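You operate a simulated robot arm through the tools that you are given. There is no shell and no other tool. Be economical: measure what you need, move in short steps, check, and stop when the job is done.

You run a simulated two-armed robot. Do the job below in one go: nothing can be reset, and whatever is moved stays where it is left.

## Task
Pick up the white spoon with one hand, pass it to the other hand and put it on the shelf over the bins.

The check looks at the end state, three seconds after you hand in, the way a careful person would. Anything else that was tipped, shoved, dropped, spilled or broken makes it a failure.

## Robot
Two 6-joint arms with two-finger parallel grippers on one trunk, on a base that drives. Base frame: it is fixed to the floor where the robot stands at the start and does not move with it; the origin is under the middle of the robot, x ahead of it, y to its left, z up. Readings come in mm, degrees, newtons and seconds.
The left shoulder is at the start at [60, 187, 1147], the right one opposite. With the tool pointing down near the work surface each hand reaches from about 280 to 640 mm from the robot's upright axis, wherever it stands, measured 20 degrees to its own side. Places, roughly: shelf over the bins (78x25 cm) [-1660, -2020, 980]; white spoon [-1750, -1000, 1000]. Payload 1.57 kg a hand.
The TCP of each hand is the grasp point between the finger pads, 30 mm short of the fingertips. In the tool frame z runs along the fingers and y along their closing line. Largest opening 110 mm; finger width 24, thickness 12; the body of the gripper, 48 by 112 mm, starts 78 mm behind the TCP.
Orientation is told as [roll, pitch, yaw] about the base's x, y, z axes, in that order, counted from this pose: with the fingers straight down and closing along the base's y, the tool's x points along the base's -x, its y along +y and its z along -z.

## Interface
- The arms move only by the tool jog_arm. It takes "left_rows", "right_rows" or both (then of equal length, played together; a hand with none holds still); each is a list that holds one entry, the list of rows, each a list of 7 numbers: the shift along the tool's x, y, z in mm, then the turn, a rotation vector about the tool's x, y, z in degrees, then the finger opening in mm, from 0 to 110. In form: [[[x, y, z, rx, ry, rz, hand], ...]]. A call has 1 to 12 rows; each row shifts and turns the commanded pose from where the row before left it, along the tool's axes as they then stand. A row lasts 0.2 s, in which the tool goes at most 50 mm and 8.6 degrees; a call with a longer step from one row to the next is refused whole, and so is a gripper value outside its range. A pose out of reach is approached as far as the arm can. The call stops where the force on the tool passes 40 N (or 10 N more than at its start, if that is more) or the arm is blocked; 0.2 s more then pass. The fingers move at their own pace (about 153 mm/s each) and stop on an object; they squeeze with about 32 N. The grip force told is the motor's: it shows also when the fingers shut on nothing. Time passes only in rows, and 0.2 s behind the last, so rows that do not move let the fingers close. The reply holds the time, the measured pose of the TCP, the force on the tool along the base axes, the opening and the grip force, in the units named above and with some noise, with the torque about the TCP (base axes, N m) and any sound that the robot's microphone picked up.
- Cameras (640 x 400 px; columns grow to the right, rows downward): "scene" is now at [20.1, -3.6, 1696.2]; the picture's right is [-0.04, -1.00, 0.00], its down [-0.69, 0.03, -0.72] and it looks along [0.72, -0.03, -0.69] (base axes); focal length 295 px, centre (320, 200). "left" rides on the left gripper at [70, -16, -141] in its tool frame; the picture's right is [0.23, 0.97, 0.00], its down [-0.86, 0.20, -0.48] and it looks along [-0.47, 0.11, 0.88] (tool axes); focal length 222 px, centre (320, 200). "right" rides on the right gripper at [70, 16, -141] in its tool frame; the picture's right is [-0.23, 0.97, 0.00], its down [-0.86, -0.20, -0.48] and it looks along [-0.47, -0.11, 0.88] (tool axes); focal length 222 px, centre (320, 200). There is no depth. A picture from a camera that has moved, and an enlarged one, comes with that camera's place and axes in the base frame and with its lens.
- snapshot(camera): a new picture of that camera. It takes no simulated time.
- raise_lower(by): slides the trunk up (or, below 0, down) by that many mm; the arms and the scene camera ride with it, the base frame stays. It gives what a move gives, with no picture.
- steer(legs): drives the robot by 1 to 6 legs, each [ahead, left, turn to the left] in mm, mm and degrees, along the robot's own axes; the way and the turn of a leg run together, so that a leg with both is an arc; at most 1500 mm and 180 degrees a leg. The arms and the cameras ride along, it lands a little off, and it stops where it bumps. It gives what a move gives.
- turn_head(pan, tilt): turns the head with the scene camera to pan (to the left, within 86 degrees either way) and tilt (down, from -29 to 69), counted from straight ahead of the robot. It gives what a move gives.
- close_up(camera, box): a new picture of the part [left, top, right, bottom] of that camera's present view, enlarged. It takes no simulated time.
- close_job(): hands the job in; it is judged then, once.

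Work in short steps. Places have to be worked out from the pictures, the camera data and where the tool is seen: move nearer, look again, correct. Check each grasp and each placing, and mend what went wrong. You have 135 turns and 114 pictures in all, those below and enlarged ones among them. Open the grippers and draw the arms clear of the work before you hand the job in, unless the task says otherwise; then end with one line.

The tools are called after "Request:" as name(argument=value, ...) on one line, values as JSON. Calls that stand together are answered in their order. jog_arm: Moves the arms, as the interface text tells. Its arguments: {"type":"object","properties":{"left_rows":{"type":"array","items":{"type":"array","items":{"type":"array","items":{"type":"number"}}}},"right_rows":{"type":"array","items":{"type":"array","items":{"type":"array","items":{"type":"number"}}}}},"required":[]} The other tools are called the same way: raise_lower (by) slides the trunk up or down; steer (legs) drives the base; turn_head (pan, tilt) turns the head that bears the scene camera; snapshot (camera) takes a picture; close_up (camera, box) takes an enlarged picture of a part of a camera's view; close_job () hands the job in.

At the start:

```text
t: 0.0
left_tcp_pos: [504.0, 250.5, 1149.7]
left_tool_rot: [0.0, 0.1, 0.1]
left_wrist_force: [0.9, -0.9, -0.6]
left_wrist_torque: [0.03, 0.0, -0.01]
left_finger_gap: 109.8
left_gripper_force: 0.1
right_tcp_pos: [436.8, -166.2, 1206.9]
right_tool_rot: [0.0, 0.0, 0.1]
right_wrist_force: [1.6, -1.9, 1.0]
right_wrist_torque: [-0.06, -0.01, 0.0]
right_finger_gap: 110.0
right_gripper_force: 0.0
trunk travel left (down, up): [-775.0, 215.0]
robot x, y, heading: [0.0, 2.2, -0.1]
head pan, tilt: [-2.1, 44.0]
```

scene: 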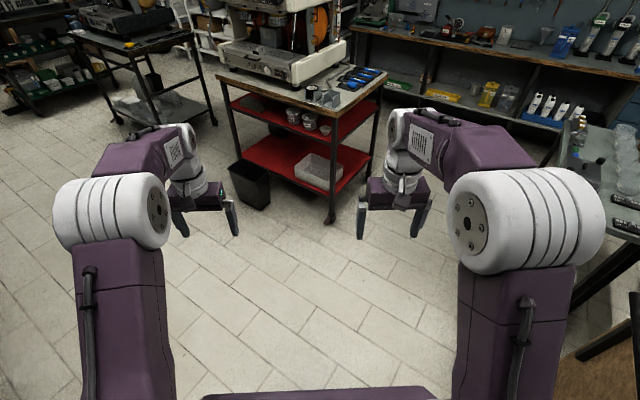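
right: 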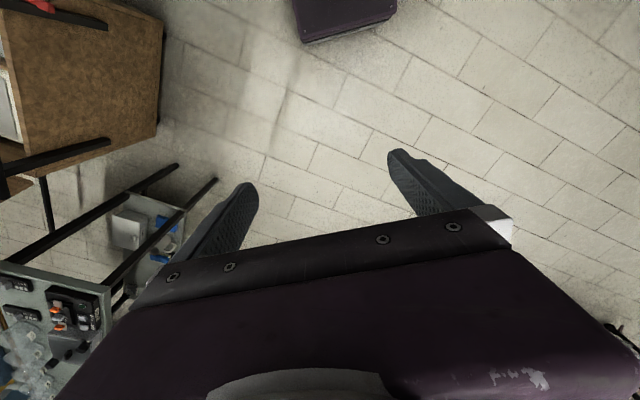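
left: 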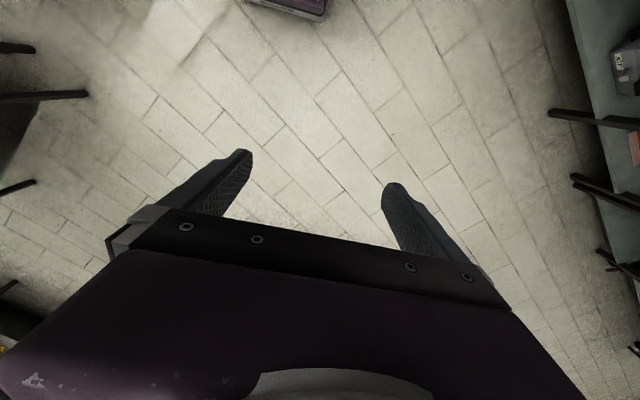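

The spoon lies behind and to the right of the robot, so I turn the head right to see that side before driving.

Request:
turn_head(pan=-86, tilt=25)

Request:
snapshot(camera="scene")

```text
t: 1.6
left_tcp_pos: [503.3, 251.1, 1149.2]
left_tool_rot: [0.0, -0.1, 0.0]
left_wrist_force: [-0.3, 0.2, -0.2]
left_wrist_torque: [-0.02, 0.0, 0.01]
left_finger_gap: 110.0
left_gripper_force: 0.0
right_tcp_pos: [437.7, -167.3, 1206.0]
right_tool_rot: [-0.1, 0.0, 0.0]
right_wrist_force: [0.5, -0.5, 1.1]
right_wrist_torque: [-0.01, 0.02, 0.01]
right_finger_gap: 110.2
right_gripper_force: 0.1
trunk travel left (down, up): [-775.0, 215.0]
robot x, y, heading: [-1.4, 2.9, -0.1]
head pan, tilt: [-85.9, 25.0]
```

```text
110 pictures are left
camera scene: at [-55.4, -92.5, 1725.4], right [-1.0, -0.07, 0.0], down [-0.03, 0.42, -0.91], along [0.06, -0.9, -0.42], focal length 295 px, centre (320, 200)
```

scene: 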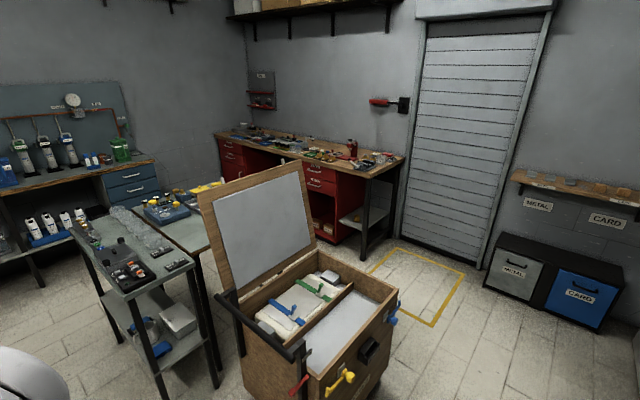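

The cart with the open lid stands about 750 mm to the right, outside the arms' sweep. I turn the robot right in place and look toward the spoon's side.

Request:
steer(legs=[[0, 0, -150]])

Request:
turn_head(pan=0, tilt=25)

Request:
snapshot(camera="scene")

```text
t: 8.1
left_tcp_pos: [-298.1, -478.7, 1147.7]
left_tool_rot: [0.0, 0.0, -148.5]
left_wrist_force: [0.7, -0.2, -1.0]
left_wrist_torque: [0.0, -0.03, -0.01]
left_finger_gap: 110.3
left_gripper_force: 0.0
right_tcp_pos: [-460.9, -87.3, 1204.9]
right_tool_rot: [0.0, 0.0, -148.4]
right_wrist_force: [-0.2, -0.1, -1.0]
right_wrist_torque: [0.0, 0.01, -0.01]
right_finger_gap: 110.0
right_gripper_force: 0.1
trunk travel left (down, up): [-775.0, 215.0]
robot x, y, heading: [2.1, 0.1, -148.3]
head pan, tilt: [-85.9, 25.0]
```

```text
t: 9.7
left_tcp_pos: [-297.2, -479.1, 1149.2]
left_tool_rot: [0.0, 0.1, -148.4]
left_wrist_force: [0.8, 0.7, 0.3]
left_wrist_torque: [0.01, 0.02, 0.0]
left_finger_gap: 110.0
left_gripper_force: 0.2
right_tcp_pos: [-459.6, -87.0, 1206.4]
right_tool_rot: [0.0, 0.0, -148.4]
right_wrist_force: [-0.4, -0.4, -0.2]
right_wrist_torque: [0.02, -0.01, -0.02]
right_finger_gap: 110.0
right_gripper_force: 0.2
trunk travel left (down, up): [-775.0, 215.0]
robot x, y, heading: [1.8, -0.6, -148.4]
head pan, tilt: [0.0, 25.0]
```

```text
109 pictures are left
camera scene: at [-29.8, -17.5, 1725.4], right [-0.52, 0.85, 0.0], down [0.36, 0.22, -0.91], along [-0.77, -0.47, -0.42], focal length 295 px, centre (320, 200)
```

scene: 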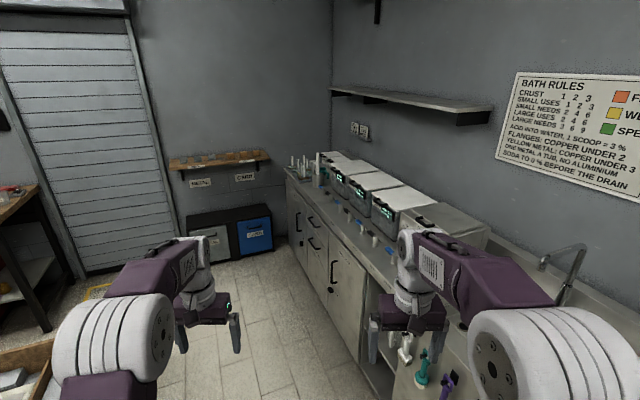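

The counter with tubs runs along the far wall, and the spoon should be near (328,175). I zoom in on the counter and on the shelf.

Request:
close_up(camera="scene", box=[270, 130, 430, 230])

Request:
close_up(camera="scene", box=[160, 130, 288, 210])

```text
4.00 times, centred on (350, 180) of scene
camera zoom: at [-29.8, -17.5, 1725.4], right [-0.52, 0.85, 0.0], down [0.36, 0.22, -0.91], along [-0.77, -0.47, -0.42], focal length 1179 px, centre (200, 280)
```

zoom: 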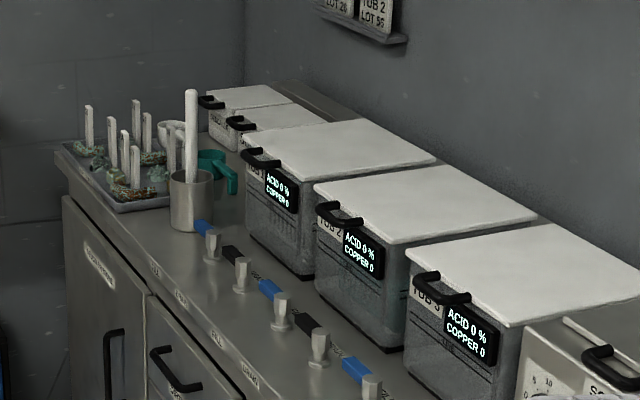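

```text
5.00 times, centred on (224, 170) of scene
camera zoom: at [-29.8, -17.5, 1725.4], right [-0.52, 0.85, 0.0], down [0.36, 0.22, -0.91], along [-0.77, -0.47, -0.42], focal length 1474 px, centre (800, 350)
```

zoom: 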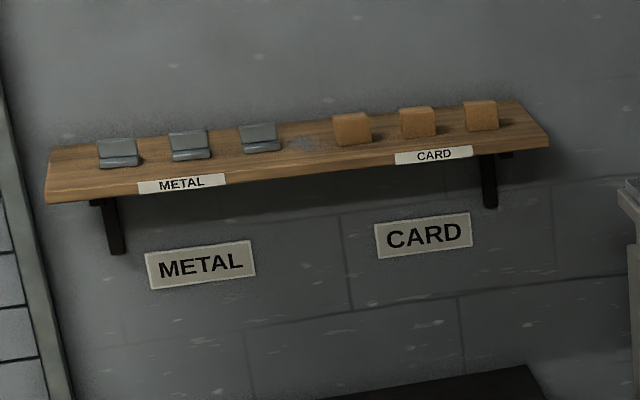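

The white spoon stands handle up in a metal cup at roughly [-1690,-1040], on a counter that runs along (-0.63,-0.78). I raise the trunk, turn to run along the counter, drive part of the way and look again.

Request:
raise_lower(by=200)

Request:
steer(legs=[[0, 0, 14.5], [1100, 0, 0]])

Request:
snapshot(camera="scene")

```text
t: 11.9
left_tcp_pos: [-297.4, -478.4, 1348.4]
left_tool_rot: [0.0, 0.1, -148.4]
left_wrist_force: [0.3, -1.1, -0.1]
left_wrist_torque: [-0.02, 0.01, 0.02]
left_finger_gap: 110.2
left_gripper_force: 0.1
right_tcp_pos: [-460.0, -88.4, 1405.2]
right_tool_rot: [0.0, 0.1, -148.3]
right_wrist_force: [-0.2, 1.1, 0.1]
right_wrist_torque: [0.02, -0.01, 0.0]
right_finger_gap: 110.1
right_gripper_force: 0.1
trunk travel left (down, up): [-975.0, 15.0]
robot x, y, heading: [-2.0, -0.4, -148.4]
head pan, tilt: [0.0, 25.0]
```

```text
t: 18.4
left_tcp_pos: [-935.9, -1326.3, 1350.4]
left_tool_rot: [0.0, 0.0, -134.2]
left_wrist_force: [0.9, 0.6, 0.1]
left_wrist_torque: [-0.01, -0.04, 0.02]
left_finger_gap: 109.8
left_gripper_force: 0.2
right_tcp_pos: [-1188.2, -987.2, 1407.3]
right_tool_rot: [0.1, -0.2, -134.1]
right_wrist_force: [0.3, 0.1, 0.0]
right_wrist_torque: [0.0, -0.02, 0.0]
right_finger_gap: 109.9
right_gripper_force: 0.1
trunk travel left (down, up): [-975.0, 15.0]
robot x, y, heading: [-764.9, -788.8, -134.1]
head pan, tilt: [0.0, 25.0]
```

```text
106 pictures are left
camera scene: at [-789.3, -813.7, 1925.4], right [-0.72, 0.7, 0.0], down [0.29, 0.3, -0.91], along [-0.63, -0.65, -0.42], focal length 295 px, centre (320, 200)
```

scene: 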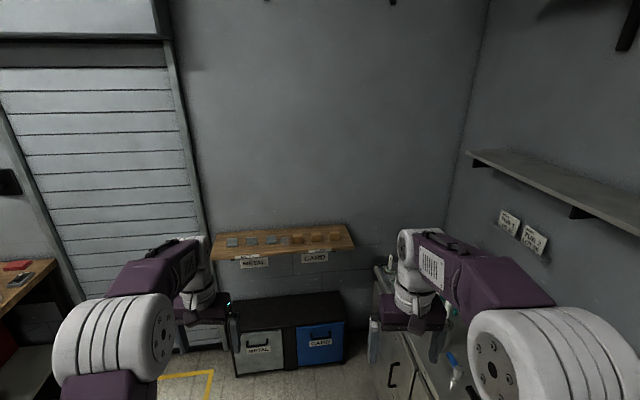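

I look toward the counter from here.

Request:
turn_head(pan=-50, tilt=30)

Request:
snapshot(camera="scene")

```text
t: 19.6
left_tcp_pos: [-936.9, -1327.3, 1349.1]
left_tool_rot: [0.0, 0.0, -134.2]
left_wrist_force: [0.4, 0.2, -0.3]
left_wrist_torque: [0.03, -0.03, -0.01]
left_finger_gap: 110.2
left_gripper_force: 0.1
right_tcp_pos: [-1190.2, -989.7, 1406.7]
right_tool_rot: [0.0, 0.0, -134.1]
right_wrist_force: [0.4, 1.1, -0.1]
right_wrist_torque: [0.02, 0.02, -0.02]
right_finger_gap: 110.0
right_gripper_force: 0.2
trunk travel left (down, up): [-975.0, 15.0]
robot x, y, heading: [-769.1, -792.8, -134.0]
head pan, tilt: [-50.0, 30.0]
```

```text
105 pictures are left
camera scene: at [-816.3, -742.3, 1917.4], right [0.07, 1.0, 0.0], down [0.5, -0.04, -0.87], along [-0.86, 0.06, -0.5], focal length 295 px, centre (320, 200)
```

scene: 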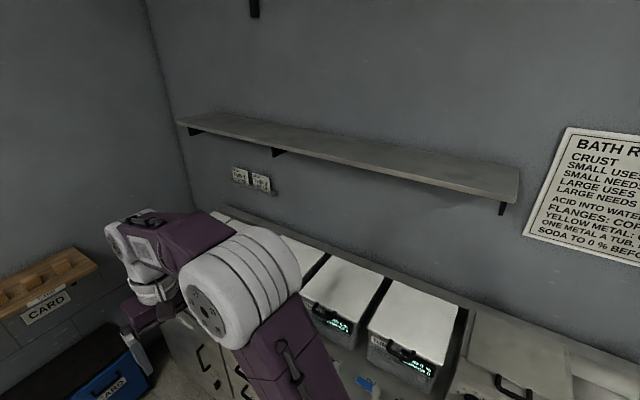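

The overhead shelf is around z 1550 and well back, so the raised arms pass clear. I drive 450 on and turn right to face the counter.

Request:
steer(legs=[[450, 0, 0], [0, 0, -85]])

Request:
turn_head(pan=5, tilt=50)

Request:
snapshot(camera="scene")

Request:
snapshot(camera="left")

```text
t: 25.9
left_tcp_pos: [-1628.5, -986.5, 1348.7]
left_tool_rot: [0.0, 0.0, 140.2]
left_wrist_force: [0.9, 0.6, 0.4]
left_wrist_torque: [0.01, 0.03, -0.03]
left_finger_gap: 110.1
left_gripper_force: 0.0
right_tcp_pos: [-1311.0, -707.2, 1405.5]
right_tool_rot: [0.0, 0.1, 140.3]
right_wrist_force: [-0.8, 0.3, -1.3]
right_wrist_torque: [0.05, -0.02, 0.01]
right_finger_gap: 110.0
right_gripper_force: 0.1
trunk travel left (down, up): [-975.0, 15.0]
robot x, y, heading: [-1079.9, -1116.8, 140.5]
head pan, tilt: [-50.0, 30.0]
```

```text
t: 27.2
left_tcp_pos: [-1628.4, -987.2, 1348.5]
left_tool_rot: [0.0, -0.1, 140.4]
left_wrist_force: [-0.2, 0.1, -0.3]
left_wrist_torque: [-0.01, -0.01, 0.04]
left_finger_gap: 109.8
left_gripper_force: 0.0
right_tcp_pos: [-1309.6, -707.2, 1406.7]
right_tool_rot: [0.0, 0.1, 140.3]
right_wrist_force: [0.3, 0.2, 0.3]
right_wrist_torque: [0.02, -0.01, 0.01]
right_finger_gap: 109.8
right_gripper_force: 0.0
trunk travel left (down, up): [-975.0, 15.0]
robot x, y, heading: [-1082.8, -1115.3, 140.5]
head pan, tilt: [5.0, 50.0]
```

```text
104 pictures are left
camera scene: at [-1099.7, -1109.5, 1887.9], right [0.57, 0.82, 0.0], down [0.63, -0.44, -0.64], along [-0.53, 0.37, -0.77], focal length 295 px, centre (320, 200)
```

scene: 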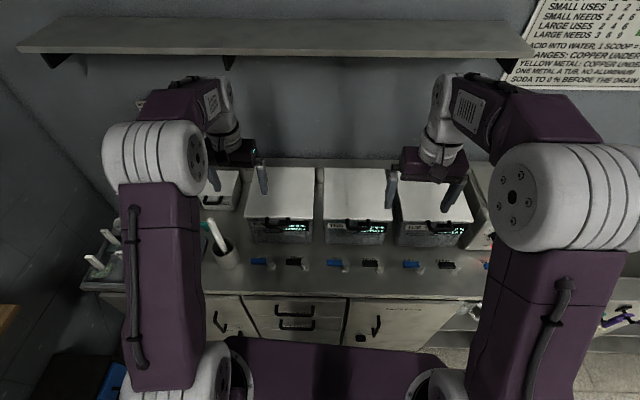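

```text
103 pictures are left
camera left: at [-1563.5, -1018.2, 1489.8], right [-0.45, -0.89, 0.0], down [-0.79, 0.39, 0.48], along [-0.43, 0.21, -0.88], focal length 222 px, centre (320, 200)
```

left: 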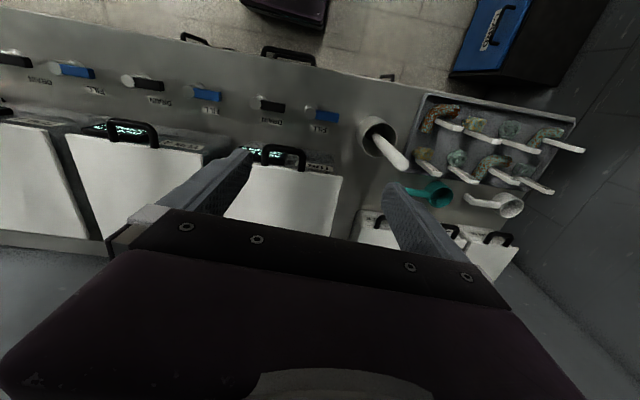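

Besides the stick in the cup, something white and scoop-like lies next to a teal scoop; I enlarge these to decide which is the white spoon.

Request:
close_up(camera="left", box=[340, 80, 596, 240])

Request:
close_up(camera="scene", box=[70, 160, 262, 280])

```text
2.50 times, centred on (468, 160) of left
camera zoom: at [-1563.5, -1018.2, 1489.8], right [-0.45, -0.89, 0.0], down [-0.79, 0.39, 0.48], along [-0.43, 0.21, -0.88], focal length 555 px, centre (-50, 300)
```

zoom: 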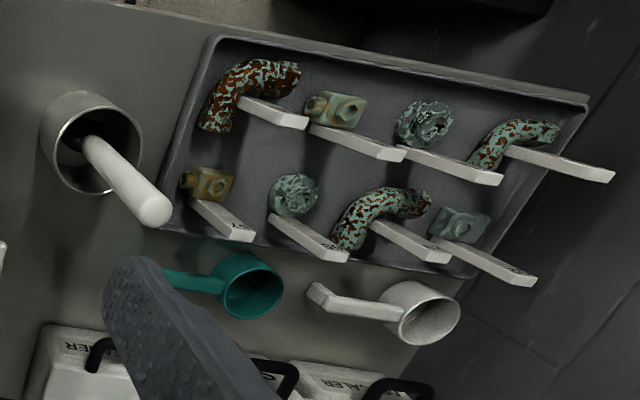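

```text
3.33 times, centred on (166, 220) of scene
camera zoom: at [-1099.7, -1109.5, 1887.9], right [0.57, 0.82, 0.0], down [0.63, -0.44, -0.64], along [-0.53, 0.37, -0.77], focal length 983 px, centre (833, 133)
```

zoom: 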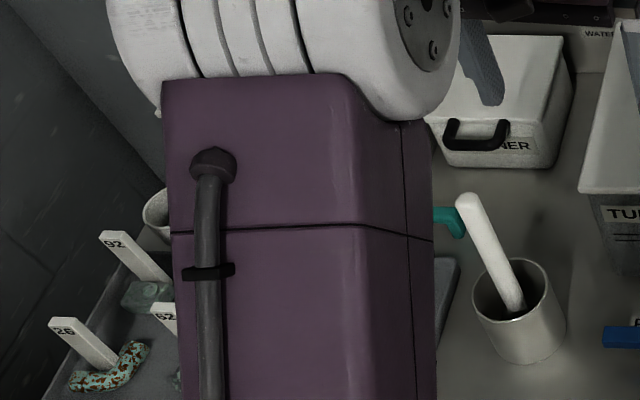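

The rod in the cup matches the stated spot: two views triangulate its top at about [-1723,-1080,1163], leaning about 5°. The scoop by the teal one is 500 mm off, so the cup's rod is the spoon. I strafe left 130 mm so the left hand stands over it.

Request:
steer(legs=[[10, 132, 0]])

Request:
snapshot(camera="left")

Request:
snapshot(camera="scene")

```text
t: 28.4
left_tcp_pos: [-1715.3, -1075.8, 1349.5]
left_tool_rot: [0.2, -0.1, 140.2]
left_wrist_force: [-0.3, 0.2, 0.6]
left_wrist_torque: [-0.02, 0.01, -0.04]
left_finger_gap: 109.6
left_gripper_force: 0.0
right_tcp_pos: [-1397.0, -797.4, 1406.2]
right_tool_rot: [0.2, 0.0, 140.2]
right_wrist_force: [0.2, 0.5, -0.5]
right_wrist_torque: [-0.05, 0.05, -0.01]
right_finger_gap: 109.9
right_gripper_force: 0.2
trunk travel left (down, up): [-975.0, 15.0]
robot x, y, heading: [-1170.2, -1210.3, 140.3]
head pan, tilt: [5.0, 50.0]
```

```text
100 pictures are left
camera left: at [-1650.8, -1108.1, 1490.9], right [-0.45, -0.89, 0.0], down [-0.78, 0.4, 0.48], along [-0.43, 0.21, -0.88], focal length 222 px, centre (320, 200)
```

left: 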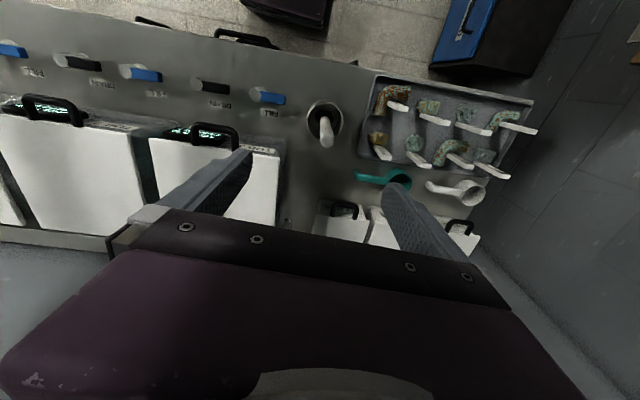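

```text
99 pictures are left
camera scene: at [-1186.1, -1199.1, 1887.9], right [0.57, 0.82, 0.0], down [0.63, -0.44, -0.64], along [-0.53, 0.36, -0.77], focal length 295 px, centre (320, 200)
```

scene: 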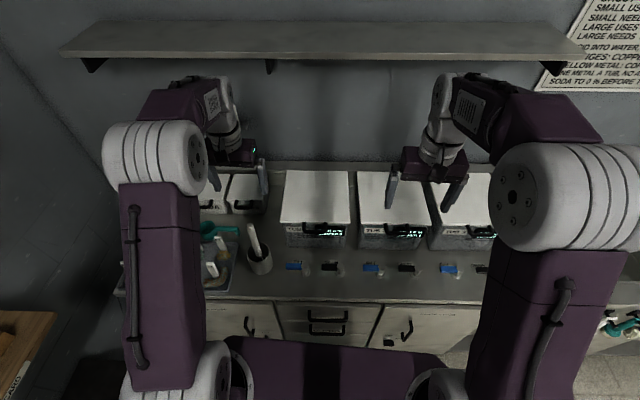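

The recheck puts the tip at about [-1727,-1082,1163]. I move slightly left and forward and go down to z≈1190, then check.

Request:
jog_arm(left_rows=[[[-4, 11, 20, 0, 0, 0, 110], [0, 0, 45, 0, 0, 0, 110], [0, 0, 45, 0, 0, 0, 110], [0, 0, 45, 0, 0, 0, 110]]])

Request:
snapshot(camera="left")

Request:
close_up(camera="scene", box=[180, 140, 340, 290])

```text
t: 29.4
left_tcp_pos: [-1730.4, -1085.3, 1191.2]
left_tool_rot: [0.0, 0.1, 140.1]
left_wrist_force: [-0.3, -0.5, -0.4]
left_wrist_torque: [-0.03, -0.02, 0.01]
left_finger_gap: 110.1
left_gripper_force: 0.1
right_tcp_pos: [-1403.2, -802.2, 1405.6]
right_tool_rot: [-0.1, 0.0, 140.2]
right_wrist_force: [-0.7, -0.2, 1.1]
right_wrist_torque: [0.01, 0.0, 0.02]
right_finger_gap: 110.1
right_gripper_force: 0.0
trunk travel left (down, up): [-975.0, 15.0]
robot x, y, heading: [-1170.5, -1206.6, 140.4]
head pan, tilt: [5.0, 50.0]
```

```text
98 pictures are left
camera left: at [-1666.5, -1118.6, 1333.2], right [-0.45, -0.89, 0.0], down [-0.79, 0.39, 0.48], along [-0.43, 0.21, -0.88], focal length 222 px, centre (320, 200)
```

left: 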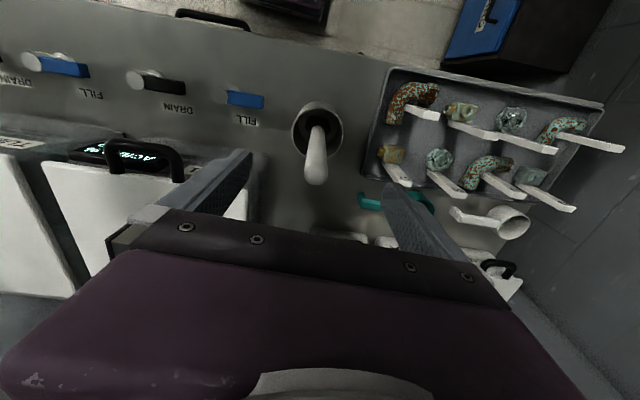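

```text
2.67 times, centred on (260, 215) of scene
camera zoom: at [-1194.0, -1205.3, 1887.9], right [0.57, 0.82, 0.0], down [0.63, -0.44, -0.64], along [-0.53, 0.37, -0.77], focal length 786 px, centre (480, 160)
```

zoom: 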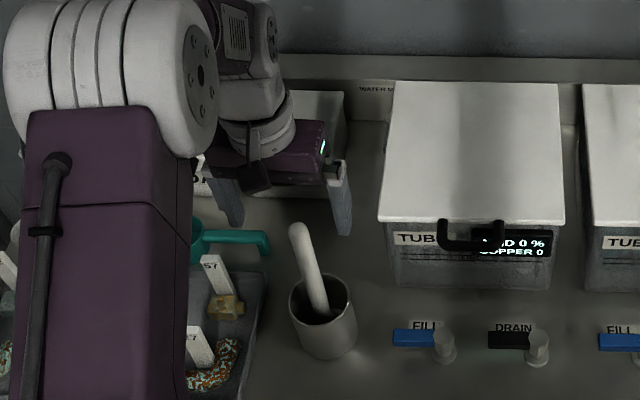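

The tip sits at [-1727,-1084], right under the TCP. I go down 52 mm and close the fingers.

Request:
jog_arm(left_rows=[[[0, 0, 26, 0, 0, 0, 110], [-1, 0, 26, 0, 0, 0, 110], [0, 0, 0, 0, 0, 0, 50], [0, 0, 0, 0, 0, 0, 10], [0, 0, 0, 0, 0, 0, 0], [0, 0, 0, 0, 0, 0, 0]]])

Request:
snapshot(camera="left")

Request:
close_up(camera="scene", box=[180, 140, 340, 290])

```text
t: 30.9
left_tcp_pos: [-1729.9, -1084.6, 1141.8]
left_tool_rot: [-0.2, 0.0, 140.2]
left_wrist_force: [-0.1, -0.2, 1.0]
left_wrist_torque: [-0.01, -0.01, -0.02]
left_finger_gap: 20.9
left_gripper_force: 32.3
right_tcp_pos: [-1402.1, -801.2, 1406.1]
right_tool_rot: [0.0, 0.0, 140.2]
right_wrist_force: [0.0, 0.1, 0.7]
right_wrist_torque: [0.02, -0.07, 0.02]
right_finger_gap: 110.1
right_gripper_force: 0.1
trunk travel left (down, up): [-975.0, 15.0]
robot x, y, heading: [-1171.1, -1208.2, 140.3]
head pan, tilt: [5.0, 50.0]
```

```text
96 pictures are left
camera left: at [-1665.3, -1116.9, 1282.2], right [-0.45, -0.89, 0.0], down [-0.79, 0.39, 0.48], along [-0.43, 0.21, -0.88], focal length 222 px, centre (320, 200)
```

left: 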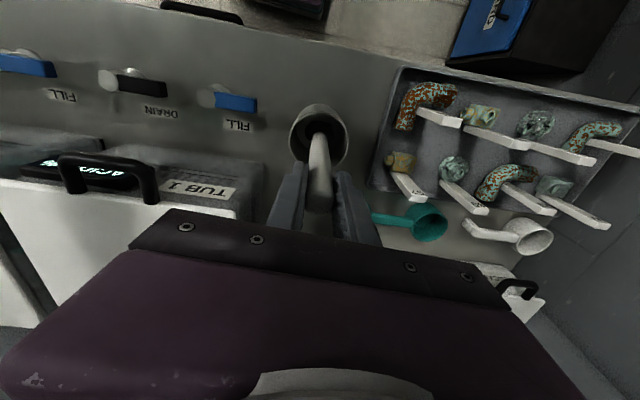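

```text
2.67 times, centred on (260, 215) of scene
camera zoom: at [-1191.6, -1204.0, 1887.9], right [0.57, 0.82, 0.0], down [0.63, -0.44, -0.64], along [-0.53, 0.37, -0.77], focal length 786 px, centre (480, 160)
```

zoom: 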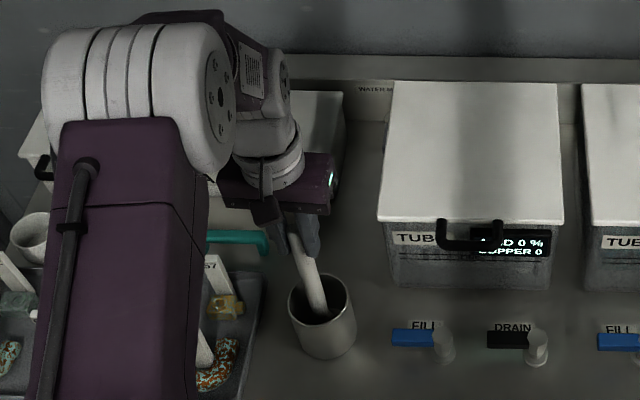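

The fingers hold the handle at a 20.9 mm gap and 32 N. I lift gently by 60 mm and watch that the cup stays put.

Request:
jog_arm(left_rows=[[[0, 0, -15, 0, 0, 0, 0], [0, 0, -15, 0, 0, 0, 0], [0, 0, -15, 0, 0, 0, 0], [0, 0, -15, 0, 0, 0, 0]]])

Request:
close_up(camera="scene", box=[180, 140, 340, 290])

Request:
snapshot(camera="left")

```text
t: 31.9
left_tcp_pos: [-1729.2, -1085.0, 1202.1]
left_tool_rot: [0.0, 0.0, 140.2]
left_wrist_force: [0.8, 0.0, -0.6]
left_wrist_torque: [-0.04, 0.02, 0.03]
left_finger_gap: 21.3
left_gripper_force: 31.7
right_tcp_pos: [-1400.5, -800.2, 1405.7]
right_tool_rot: [0.0, -0.1, 140.2]
right_wrist_force: [-0.2, 0.5, -0.3]
right_wrist_torque: [-0.03, 0.03, 0.01]
right_finger_gap: 109.7
right_gripper_force: 0.0
trunk travel left (down, up): [-975.0, 15.0]
robot x, y, heading: [-1170.7, -1206.9, 140.1]
head pan, tilt: [5.0, 50.0]
```

```text
2.67 times, centred on (260, 215) of scene
camera zoom: at [-1190.6, -1204.1, 1887.9], right [0.57, 0.82, 0.0], down [0.63, -0.44, -0.64], along [-0.53, 0.37, -0.77], focal length 786 px, centre (480, 160)
```

zoom: 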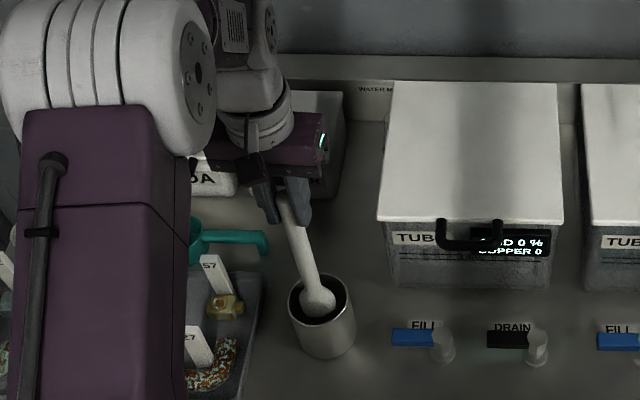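

```text
93 pictures are left
camera left: at [-1665.0, -1116.7, 1343.0], right [-0.45, -0.89, 0.0], down [-0.78, 0.39, 0.48], along [-0.43, 0.21, -0.88], focal length 222 px, centre (320, 200)
```

left: 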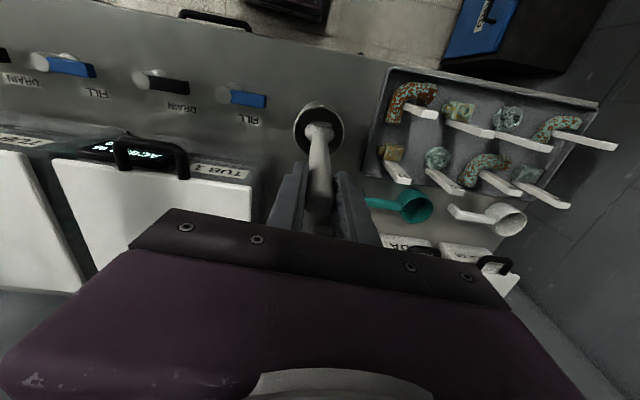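

A spoon bowl shows in the cup and the cup hasn't moved. I lift on to z≈1350.

Request:
jog_arm(left_rows=[[[0, 0, -20, 0, 0, 0, 0], [0, 0, -20, 0, 0, 0, 0], [0, 0, -20, 0, 0, 0, 0], [0, 0, -25, 0, 0, 0, 0], [0, 0, -30, 0, 0, 0, 0], [0, 0, -30, 0, 0, 0, 0]]])

Request:
snapshot(camera="scene")

Request:
snapshot(camera="left")

```text
t: 33.2
left_tcp_pos: [-1729.2, -1085.5, 1348.0]
left_tool_rot: [0.0, 0.0, 140.2]
left_wrist_force: [0.1, -0.3, -0.9]
left_wrist_torque: [-0.02, 0.0, 0.02]
left_finger_gap: 21.0
left_gripper_force: 32.0
right_tcp_pos: [-1401.3, -800.5, 1406.5]
right_tool_rot: [0.0, 0.0, 140.2]
right_wrist_force: [0.0, -0.3, 0.3]
right_wrist_torque: [-0.02, 0.01, -0.03]
right_finger_gap: 110.2
right_gripper_force: 0.2
trunk travel left (down, up): [-975.0, 15.0]
robot x, y, heading: [-1169.7, -1209.7, 140.3]
head pan, tilt: [5.0, 50.0]
```

```text
92 pictures are left
camera scene: at [-1190.3, -1204.3, 1887.8], right [0.57, 0.82, 0.0], down [0.63, -0.44, -0.64], along [-0.53, 0.37, -0.77], focal length 295 px, centre (320, 200)
```

scene: 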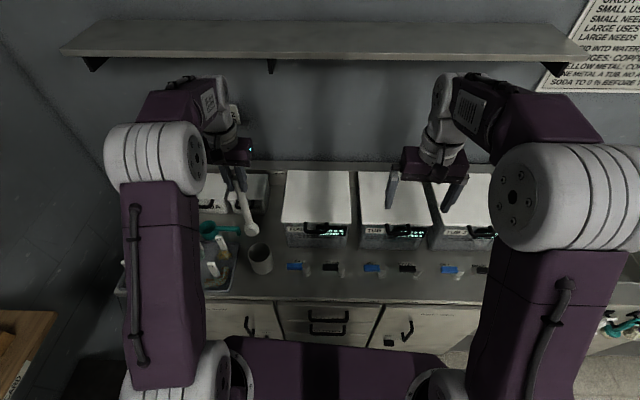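

```text
91 pictures are left
camera left: at [-1665.3, -1117.0, 1487.8], right [-0.45, -0.89, 0.0], down [-0.78, 0.39, 0.48], along [-0.43, 0.21, -0.88], focal length 222 px, centre (320, 200)
```

left: 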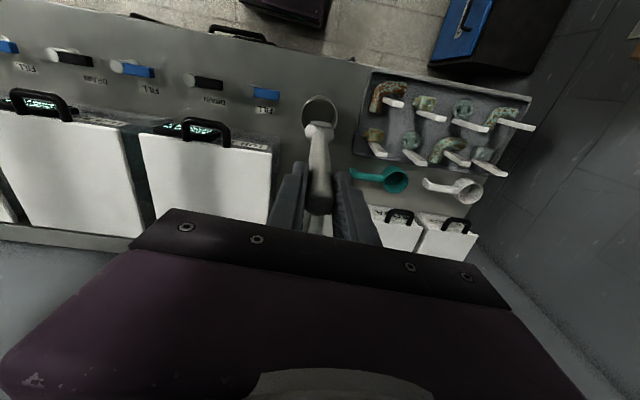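

The spoon is out, cleanly held with its bowl at about z 1130, and the cup stands. I back off from the counter 320 mm and turn left to face the bin shelf.

Request:
steer(legs=[[-320, 0, 0], [0, 0, 90]])

Request:
turn_head(pan=0, tilt=40)

Request:
snapshot(camera="scene")

```text
t: 39.2
left_tcp_pos: [-1049.0, -1972.0, 1345.7]
left_tool_rot: [0.0, 0.1, -129.6]
left_wrist_force: [-0.5, 0.0, -0.1]
left_wrist_torque: [-0.02, 0.0, 0.0]
left_finger_gap: 20.8
left_gripper_force: 32.2
right_tcp_pos: [-1334.0, -1645.9, 1405.3]
right_tool_rot: [-0.1, 0.0, -129.4]
right_wrist_force: [0.4, -0.1, 0.2]
right_wrist_torque: [0.02, 0.01, 0.03]
right_finger_gap: 109.7
right_gripper_force: 0.1
trunk travel left (down, up): [-975.0, 15.0]
robot x, y, heading: [-925.8, -1413.8, -129.6]
head pan, tilt: [5.0, 50.0]
```

```text
t: 39.9
left_tcp_pos: [-1047.7, -1973.5, 1345.6]
left_tool_rot: [0.0, -0.1, -129.5]
left_wrist_force: [-0.8, 0.1, -0.9]
left_wrist_torque: [0.01, -0.01, 0.03]
left_finger_gap: 20.8
left_gripper_force: 32.6
right_tcp_pos: [-1333.5, -1645.1, 1405.8]
right_tool_rot: [0.0, 0.0, -129.5]
right_wrist_force: [-0.8, -0.7, 0.0]
right_wrist_torque: [-0.02, 0.04, 0.0]
right_finger_gap: 110.4
right_gripper_force: 0.1
trunk travel left (down, up): [-975.0, 15.0]
robot x, y, heading: [-924.9, -1412.4, -129.8]
head pan, tilt: [0.0, 40.0]
```

```text
90 pictures are left
camera scene: at [-944.3, -1433.4, 1902.0], right [-0.77, 0.64, 0.0], down [0.41, 0.5, -0.77], along [-0.49, -0.59, -0.64], focal length 295 px, centre (320, 200)
```

scene: 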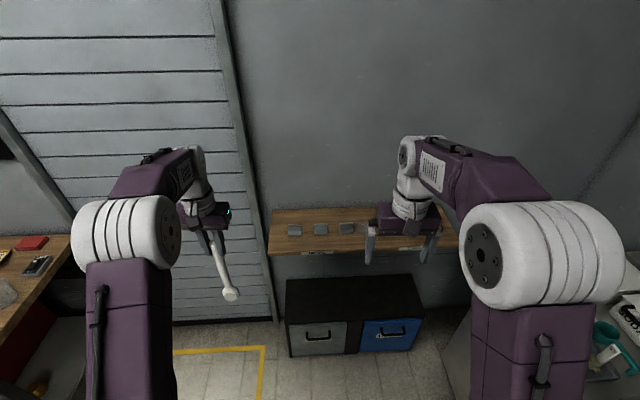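

Left hand (robot frame) is at about (510, +264) and the right at (440, −166). I'll present the spoon at the middle and have the right hand come in with horizontal fingers pointing left. First I turn the right tool 90° about its axis and bring the left hand toward the middle.

Request:
jog_arm(right_rows=[[[0, 0, 0, 0, 0, 8.2, 110], [0, 0, 0, 0, 0, 8.2, 110], [0, 0, 0, 0, 0, 8.2, 110], [0, 0, 0, 0, 0, 8.2, 110], [0, 0, 0, 0, 0, 8.2, 110], [0, 0, 0, 0, 0, 8.2, 110], [0, 0, 0, 0, 0, 8.2, 110], [0, 0, 0, 0, 0, 8.2, 110], [0, 0, 0, 0, 0, 8.2, 110], [0, 0, 0, 0, 0, 8.2, 110], [0, 0, 0, 0, 0, 8.0, 110]]])

Request:
jog_arm(right_rows=[[[0, 0, 0, 0, 8.2, 0, 110], [0, 0, 0, 0, 8.2, 0, 110], [0, 0, 0, 0, 8.2, 0, 110], [0, 0, 0, 0, 8.2, 0, 110], [0, 0, 0, 0, 8.2, 0, 110], [0, 0, 0, 0, 8.2, 0, 110], [0, 0, 0, 0, 8.2, 0, 110], [0, 0, 0, 0, 8.2, 0, 110], [0, 0, 0, 0, 8.2, 0, 110], [0, 0, 0, 0, 8.2, 0, 110], [0, 0, 0, 0, 8.0, 0, 110]]])

Request:
snapshot(camera="scene")

```text
t: 42.3
left_tcp_pos: [-1047.7, -1973.2, 1347.3]
left_tool_rot: [-0.1, 0.0, -129.6]
left_wrist_force: [-0.5, 0.8, 0.6]
left_wrist_torque: [0.0, -0.02, -0.01]
left_finger_gap: 21.1
left_gripper_force: 32.3
right_tcp_pos: [-1333.7, -1645.2, 1405.8]
right_tool_rot: [0.0, -0.1, 140.4]
right_wrist_force: [-0.1, 0.1, 0.8]
right_wrist_torque: [-0.01, -0.02, -0.03]
right_finger_gap: 110.0
right_gripper_force: 0.0
trunk travel left (down, up): [-975.0, 15.0]
robot x, y, heading: [-926.0, -1412.3, -129.4]
head pan, tilt: [0.0, 40.0]
```

```text
t: 44.7
left_tcp_pos: [-1048.3, -1972.6, 1346.8]
left_tool_rot: [-0.1, 0.0, -129.5]
left_wrist_force: [-0.8, 0.2, -0.8]
left_wrist_torque: [0.0, -0.01, -0.02]
left_finger_gap: 21.2
left_gripper_force: 32.2
right_tcp_pos: [-1334.8, -1644.5, 1406.2]
right_tool_rot: [-175.3, 89.8, -34.7]
right_wrist_force: [0.1, -0.5, -0.1]
right_wrist_torque: [-0.01, 0.01, 0.03]
right_finger_gap: 110.0
right_gripper_force: 0.1
trunk travel left (down, up): [-975.0, 15.0]
robot x, y, heading: [-927.6, -1412.0, -129.7]
head pan, tilt: [0.0, 40.0]
```

```text
89 pictures are left
camera scene: at [-945.4, -1433.7, 1902.1], right [-0.77, 0.64, 0.0], down [0.41, 0.5, -0.77], along [-0.49, -0.59, -0.64], focal length 295 px, centre (320, 200)
```

scene: 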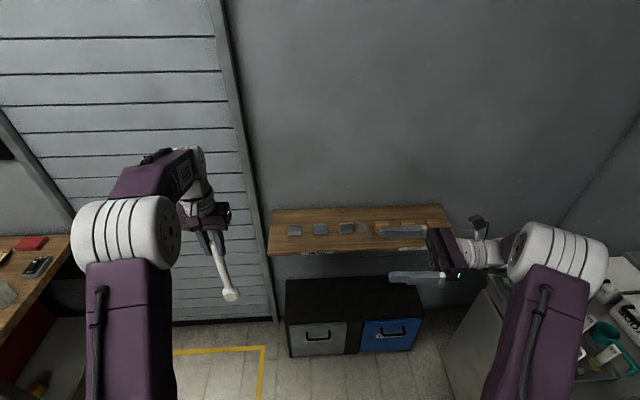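

The right tool now points left with its fingers fore and aft. I bring the left hand to the middle (robot x≈440, y≈+60) and lower the right hand by 145 mm to meet the handle.

Request:
jog_arm(left_rows=[[[14, -40, 0, 0, 0, 0, 0], [14, -40, 0, 0, 0, 0, 0], [14, -41, 0, 0, 0, 0, 0], [14, -41, 0, 0, 0, 0, 0], [14, -42, 0, 0, 0, 0, 0]]], right_rows=[[[-29, 0, 0, 0, 0, 0, 110], [-29, 0, 0, 0, 0, 0, 110], [-29, 0, 0, 0, 0, 0, 110], [-29, 0, 0, 0, 0, 0, 110], [-29, 0, 0, 0, 0, 0, 110]]])

Request:
snapshot(camera="scene")

Request:
snapshot(camera="right")

```text
t: 45.9
left_tcp_pos: [-1163.3, -1786.6, 1345.9]
left_tool_rot: [0.1, 0.0, -129.5]
left_wrist_force: [0.8, 1.0, -0.6]
left_wrist_torque: [0.01, -0.01, 0.0]
left_finger_gap: 21.0
left_gripper_force: 32.1
right_tcp_pos: [-1335.2, -1642.1, 1260.3]
right_tool_rot: [176.0, 89.9, -43.6]
right_wrist_force: [-0.6, 0.1, -0.5]
right_wrist_torque: [-0.03, 0.0, -0.01]
right_finger_gap: 109.9
right_gripper_force: 0.1
trunk travel left (down, up): [-975.0, 15.0]
robot x, y, heading: [-926.8, -1412.6, -129.3]
head pan, tilt: [0.0, 40.0]
```

```text
88 pictures are left
camera scene: at [-947.2, -1430.8, 1902.1], right [-0.77, 0.64, 0.0], down [0.41, 0.49, -0.77], along [-0.49, -0.59, -0.64], focal length 295 px, centre (320, 200)
```

scene: 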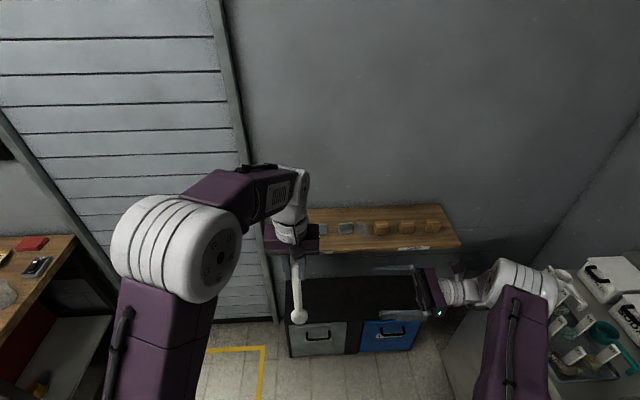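

```text
87 pictures are left
camera right: at [-1454.9, -1565.2, 1329.9], right [-0.62, -0.75, -0.23], down [-0.24, 0.46, -0.86], along [0.75, -0.48, -0.46], focal length 222 px, centre (320, 200)
```

right: 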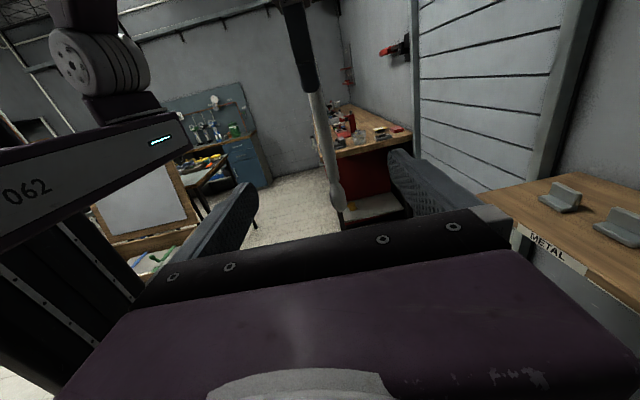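

The spoon at the right hand's height is at about robot (443, 55), while the right TCP is at (437, −169). I move the right hand in by 185 mm and check.

Request:
jog_arm(right_rows=[[[0, 2, 40, 0, 0, 0, 110], [0, 2, 40, 0, 0, 0, 110], [0, 2, 40, 0, 0, 0, 110], [0, 1, 40, 0, 0, 0, 110], [0, 0, 25, 0, 0, 0, 110]]])

Request:
snapshot(camera="right")

Request:
close_up(camera="scene", box=[200, 200, 440, 350])

```text
t: 47.1
left_tcp_pos: [-1160.1, -1789.7, 1345.0]
left_tool_rot: [0.0, 0.0, -129.6]
left_wrist_force: [0.1, -0.5, -0.5]
left_wrist_torque: [0.0, 0.02, -0.03]
left_finger_gap: 20.9
left_gripper_force: 31.4
right_tcp_pos: [-1194.8, -1768.4, 1259.7]
right_tool_rot: [-14.7, 90.0, 126.0]
right_wrist_force: [-0.5, 0.4, -0.1]
right_wrist_torque: [0.05, -0.02, -0.02]
right_finger_gap: 110.0
right_gripper_force: 0.1
trunk travel left (down, up): [-975.0, 15.0]
robot x, y, heading: [-927.1, -1411.9, -129.5]
head pan, tilt: [0.0, 40.0]
```

```text
86 pictures are left
camera right: at [-1314.7, -1690.6, 1330.5], right [-0.62, -0.75, -0.23], down [-0.24, 0.46, -0.85], along [0.75, -0.47, -0.47], focal length 222 px, centre (320, 200)
```

right: 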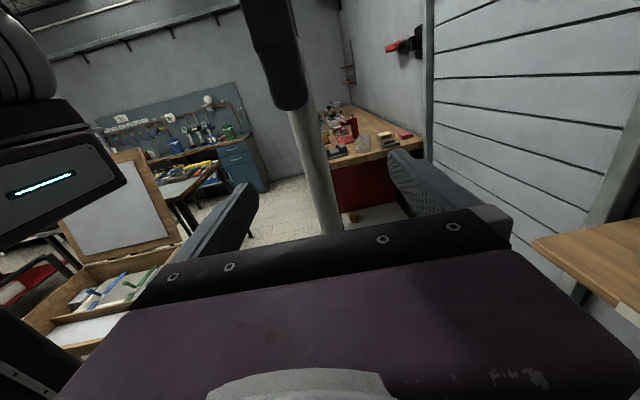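

```text
2.67 times, centred on (320, 275) of scene
camera zoom: at [-942.9, -1434.6, 1902.0], right [-0.77, 0.64, 0.0], down [0.41, 0.5, -0.77], along [-0.49, -0.59, -0.64], focal length 786 px, centre (320, 0)
```

zoom: 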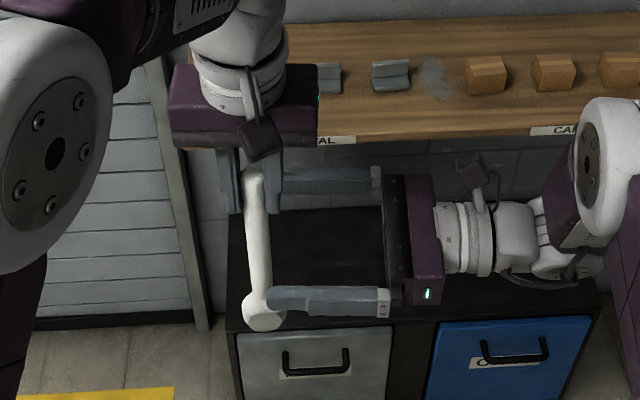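

The handle sits between the right fingers, 40 mm short of the TCP. I advance 38 mm and close the right hand on it.

Request:
jog_arm(right_rows=[[[0, 0, 20, 0, 0, 0, 110], [0, 0, 18, 0, 0, 0, 110], [0, 0, 0, 0, 0, 0, 50], [0, 0, 0, 0, 0, 0, 15], [0, 0, 0, 0, 0, 0, 0], [0, 0, 0, 0, 0, 0, 0]]])

Request:
snapshot(camera="right")

Request:
close_up(camera="scene", box=[200, 200, 440, 350])

```text
t: 48.5
left_tcp_pos: [-1160.8, -1789.8, 1345.8]
left_tool_rot: [0.0, -0.2, -129.5]
left_wrist_force: [-8.7, -10.8, -5.3]
left_wrist_torque: [-0.66, 0.58, 0.03]
left_finger_gap: 21.1
left_gripper_force: 31.3
right_tcp_pos: [-1165.8, -1791.0, 1261.5]
right_tool_rot: [-140.1, 89.9, 0.7]
right_wrist_force: [8.4, 10.7, 4.9]
right_wrist_torque: [-0.26, 0.15, 0.02]
right_finger_gap: 20.6
right_gripper_force: 32.2
trunk travel left (down, up): [-975.0, 15.0]
robot x, y, heading: [-926.3, -1415.9, -129.5]
head pan, tilt: [0.0, 40.0]
```

```text
84 pictures are left
camera right: at [-1285.7, -1714.0, 1330.8], right [-0.62, -0.75, -0.23], down [-0.24, 0.46, -0.86], along [0.75, -0.47, -0.47], focal length 222 px, centre (320, 200)
```

right: 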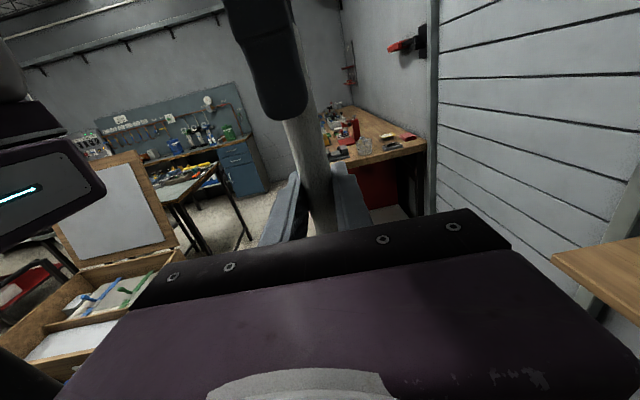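

```text
2.67 times, centred on (320, 275) of scene
camera zoom: at [-944.2, -1433.4, 1902.0], right [-0.77, 0.64, 0.0], down [0.41, 0.5, -0.77], along [-0.49, -0.59, -0.64], focal length 786 px, centre (320, 0)
```

zoom: 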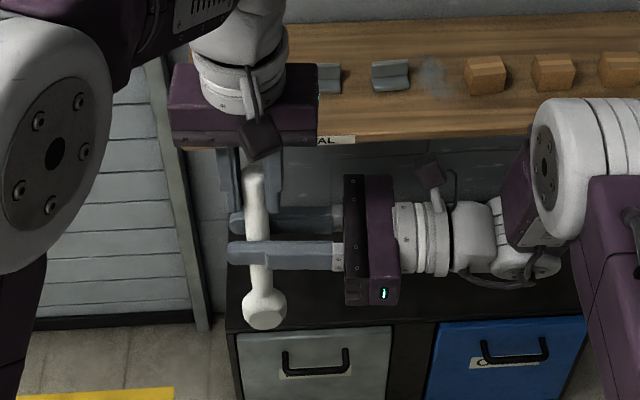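

Both hands hold the spoon (right gap 20.6 mm, 32 N). I open the left hand, let it settle, then raise the left hand clear.

Request:
jog_arm(left_rows=[[[0, 0, 0, 0, 0, 0, 60], [0, 0, 0, 0, 0, 0, 70], [0, 0, 0, 0, 0, 0, 70], [0, 0, -20, 0, 0, 0, 70], [0, 0, -30, 0, 0, 0, 70], [0, 0, -30, 0, 0, 0, 70]]])

Request:
snapshot(camera="scene")

```text
t: 49.9
left_tcp_pos: [-1160.1, -1789.2, 1427.2]
left_tool_rot: [0.0, 0.0, -129.5]
left_wrist_force: [-0.3, -0.3, 0.3]
left_wrist_torque: [0.02, -0.02, 0.0]
left_finger_gap: 69.9
left_gripper_force: 0.1
right_tcp_pos: [-1165.8, -1791.5, 1259.9]
right_tool_rot: [36.9, 90.0, 177.4]
right_wrist_force: [-0.6, 0.9, -0.7]
right_wrist_torque: [0.02, 0.03, 0.02]
right_finger_gap: 20.5
right_gripper_force: 31.8
trunk travel left (down, up): [-975.0, 15.0]
robot x, y, heading: [-920.6, -1413.1, -129.2]
head pan, tilt: [0.0, 40.0]
```

```text
82 pictures are left
camera scene: at [-944.0, -1433.0, 1902.0], right [-0.77, 0.64, 0.0], down [0.41, 0.5, -0.77], along [-0.49, -0.59, -0.64], focal length 295 px, centre (320, 200)
```

scene: 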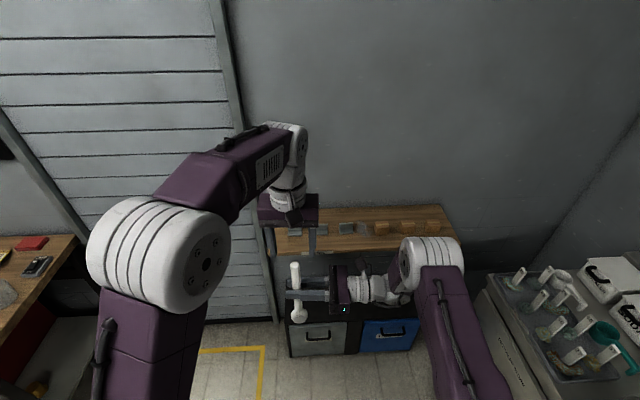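

The right hand holds the spoon alone. I move the left hand off to the left and tilt the right tool back to fingers down, which lays the spoon level along the robot's left–right.

Request:
jog_arm(left_rows=[[[0, 40, -5, 0, 0, 0, 70], [0, 45, 0, 0, 0, 0, 70], [15, 45, 0, 0, 0, 0, 70], [30, 40, 0, 0, 0, 0, 70], [30, 40, 0, 0, 0, 0, 70], [30, 30, 0, 0, 0, 0, 70]]])

Request:
jog_arm(right_rows=[[[0, 0, -15, 0, -8.2, 0, 0], [0, 0, -15, 0, -8.2, 0, 0], [0, 0, -15, 0, -8.2, 0, 0], [0, 0, 0, 0, -8.2, 0, 0], [0, 0, 0, 0, -8.2, 0, 0], [0, 0, 0, 0, -8.2, 0, 0], [0, 0, 0, 0, -8.2, 0, 0], [0, 0, 0, 0, -8.2, 0, 0], [0, 0, 0, 0, -8.2, 0, 0], [0, 0, 0, 0, -8.2, 0, 0], [0, 0, 0, 0, -8.0, 0, 0]]])

Request:
turn_head(pan=-12, tilt=42)

Request:
snapshot(camera="scene")

Request:
snapshot(camera="right")

```text
t: 51.3
left_tcp_pos: [-905.4, -1862.0, 1430.4]
left_tool_rot: [0.0, -0.1, -129.6]
left_wrist_force: [0.0, 0.2, -0.1]
left_wrist_torque: [-0.01, 0.01, 0.03]
left_finger_gap: 70.4
left_gripper_force: 0.0
right_tcp_pos: [-1165.1, -1791.1, 1262.3]
right_tool_rot: [38.2, 89.9, 178.7]
right_wrist_force: [0.4, -0.3, 0.1]
right_wrist_torque: [0.03, -0.01, -0.03]
right_finger_gap: 20.8
right_gripper_force: 32.2
trunk travel left (down, up): [-975.0, 15.0]
robot x, y, heading: [-925.4, -1414.1, -130.0]
head pan, tilt: [0.0, 40.0]
```

```text
t: 53.7
left_tcp_pos: [-908.2, -1862.4, 1431.0]
left_tool_rot: [-0.1, 0.0, -129.5]
left_wrist_force: [-0.6, -0.7, -0.2]
left_wrist_torque: [-0.02, -0.03, 0.01]
left_finger_gap: 70.1
left_gripper_force: 0.1
right_tcp_pos: [-1197.9, -1765.3, 1268.2]
right_tool_rot: [0.1, -0.3, 140.5]
right_wrist_force: [0.7, -0.7, 0.0]
right_wrist_torque: [0.05, -0.02, 0.0]
right_finger_gap: 21.0
right_gripper_force: 32.1
trunk travel left (down, up): [-975.0, 15.0]
robot x, y, heading: [-929.0, -1413.9, -129.5]
head pan, tilt: [0.0, 40.0]
```

```text
t: 54.5
left_tcp_pos: [-908.6, -1862.6, 1430.2]
left_tool_rot: [0.0, 0.0, -129.5]
left_wrist_force: [-0.1, 0.6, 0.1]
left_wrist_torque: [-0.01, -0.02, 0.01]
left_finger_gap: 69.8
left_gripper_force: 0.0
right_tcp_pos: [-1199.2, -1764.3, 1267.7]
right_tool_rot: [0.0, 0.0, 140.5]
right_wrist_force: [-0.6, 0.6, -1.4]
right_wrist_torque: [-0.05, -0.02, -0.03]
right_finger_gap: 20.5
right_gripper_force: 31.3
trunk travel left (down, up): [-975.0, 15.0]
robot x, y, heading: [-926.7, -1414.1, -129.7]
head pan, tilt: [-12.0, 42.0]
```

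```text
81 pictures are left
camera scene: at [-955.0, -1420.3, 1899.1], right [-0.62, 0.78, 0.0], down [0.52, 0.42, -0.74], along [-0.58, -0.46, -0.67], focal length 295 px, centre (320, 200)
```

scene: 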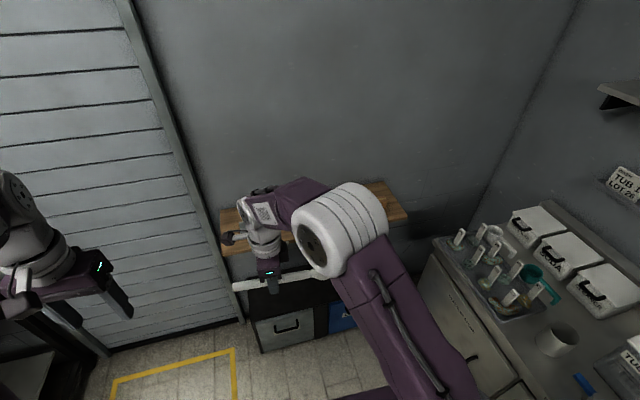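

```text
80 pictures are left
camera right: at [-1156.3, -1820.8, 1409.1], right [-0.79, -0.61, 0.0], down [-0.53, 0.7, 0.48], along [-0.29, 0.38, -0.88], focal length 222 px, centre (320, 200)
```

right: 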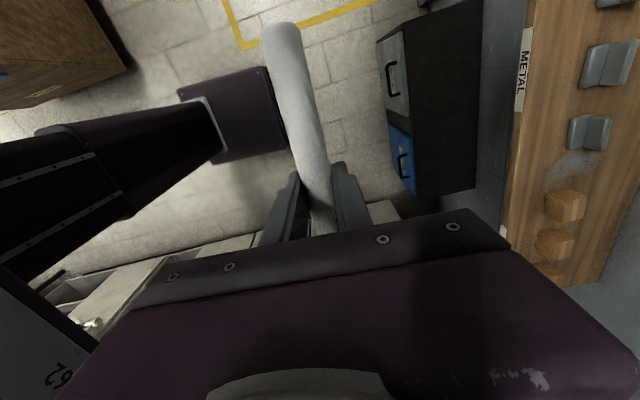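

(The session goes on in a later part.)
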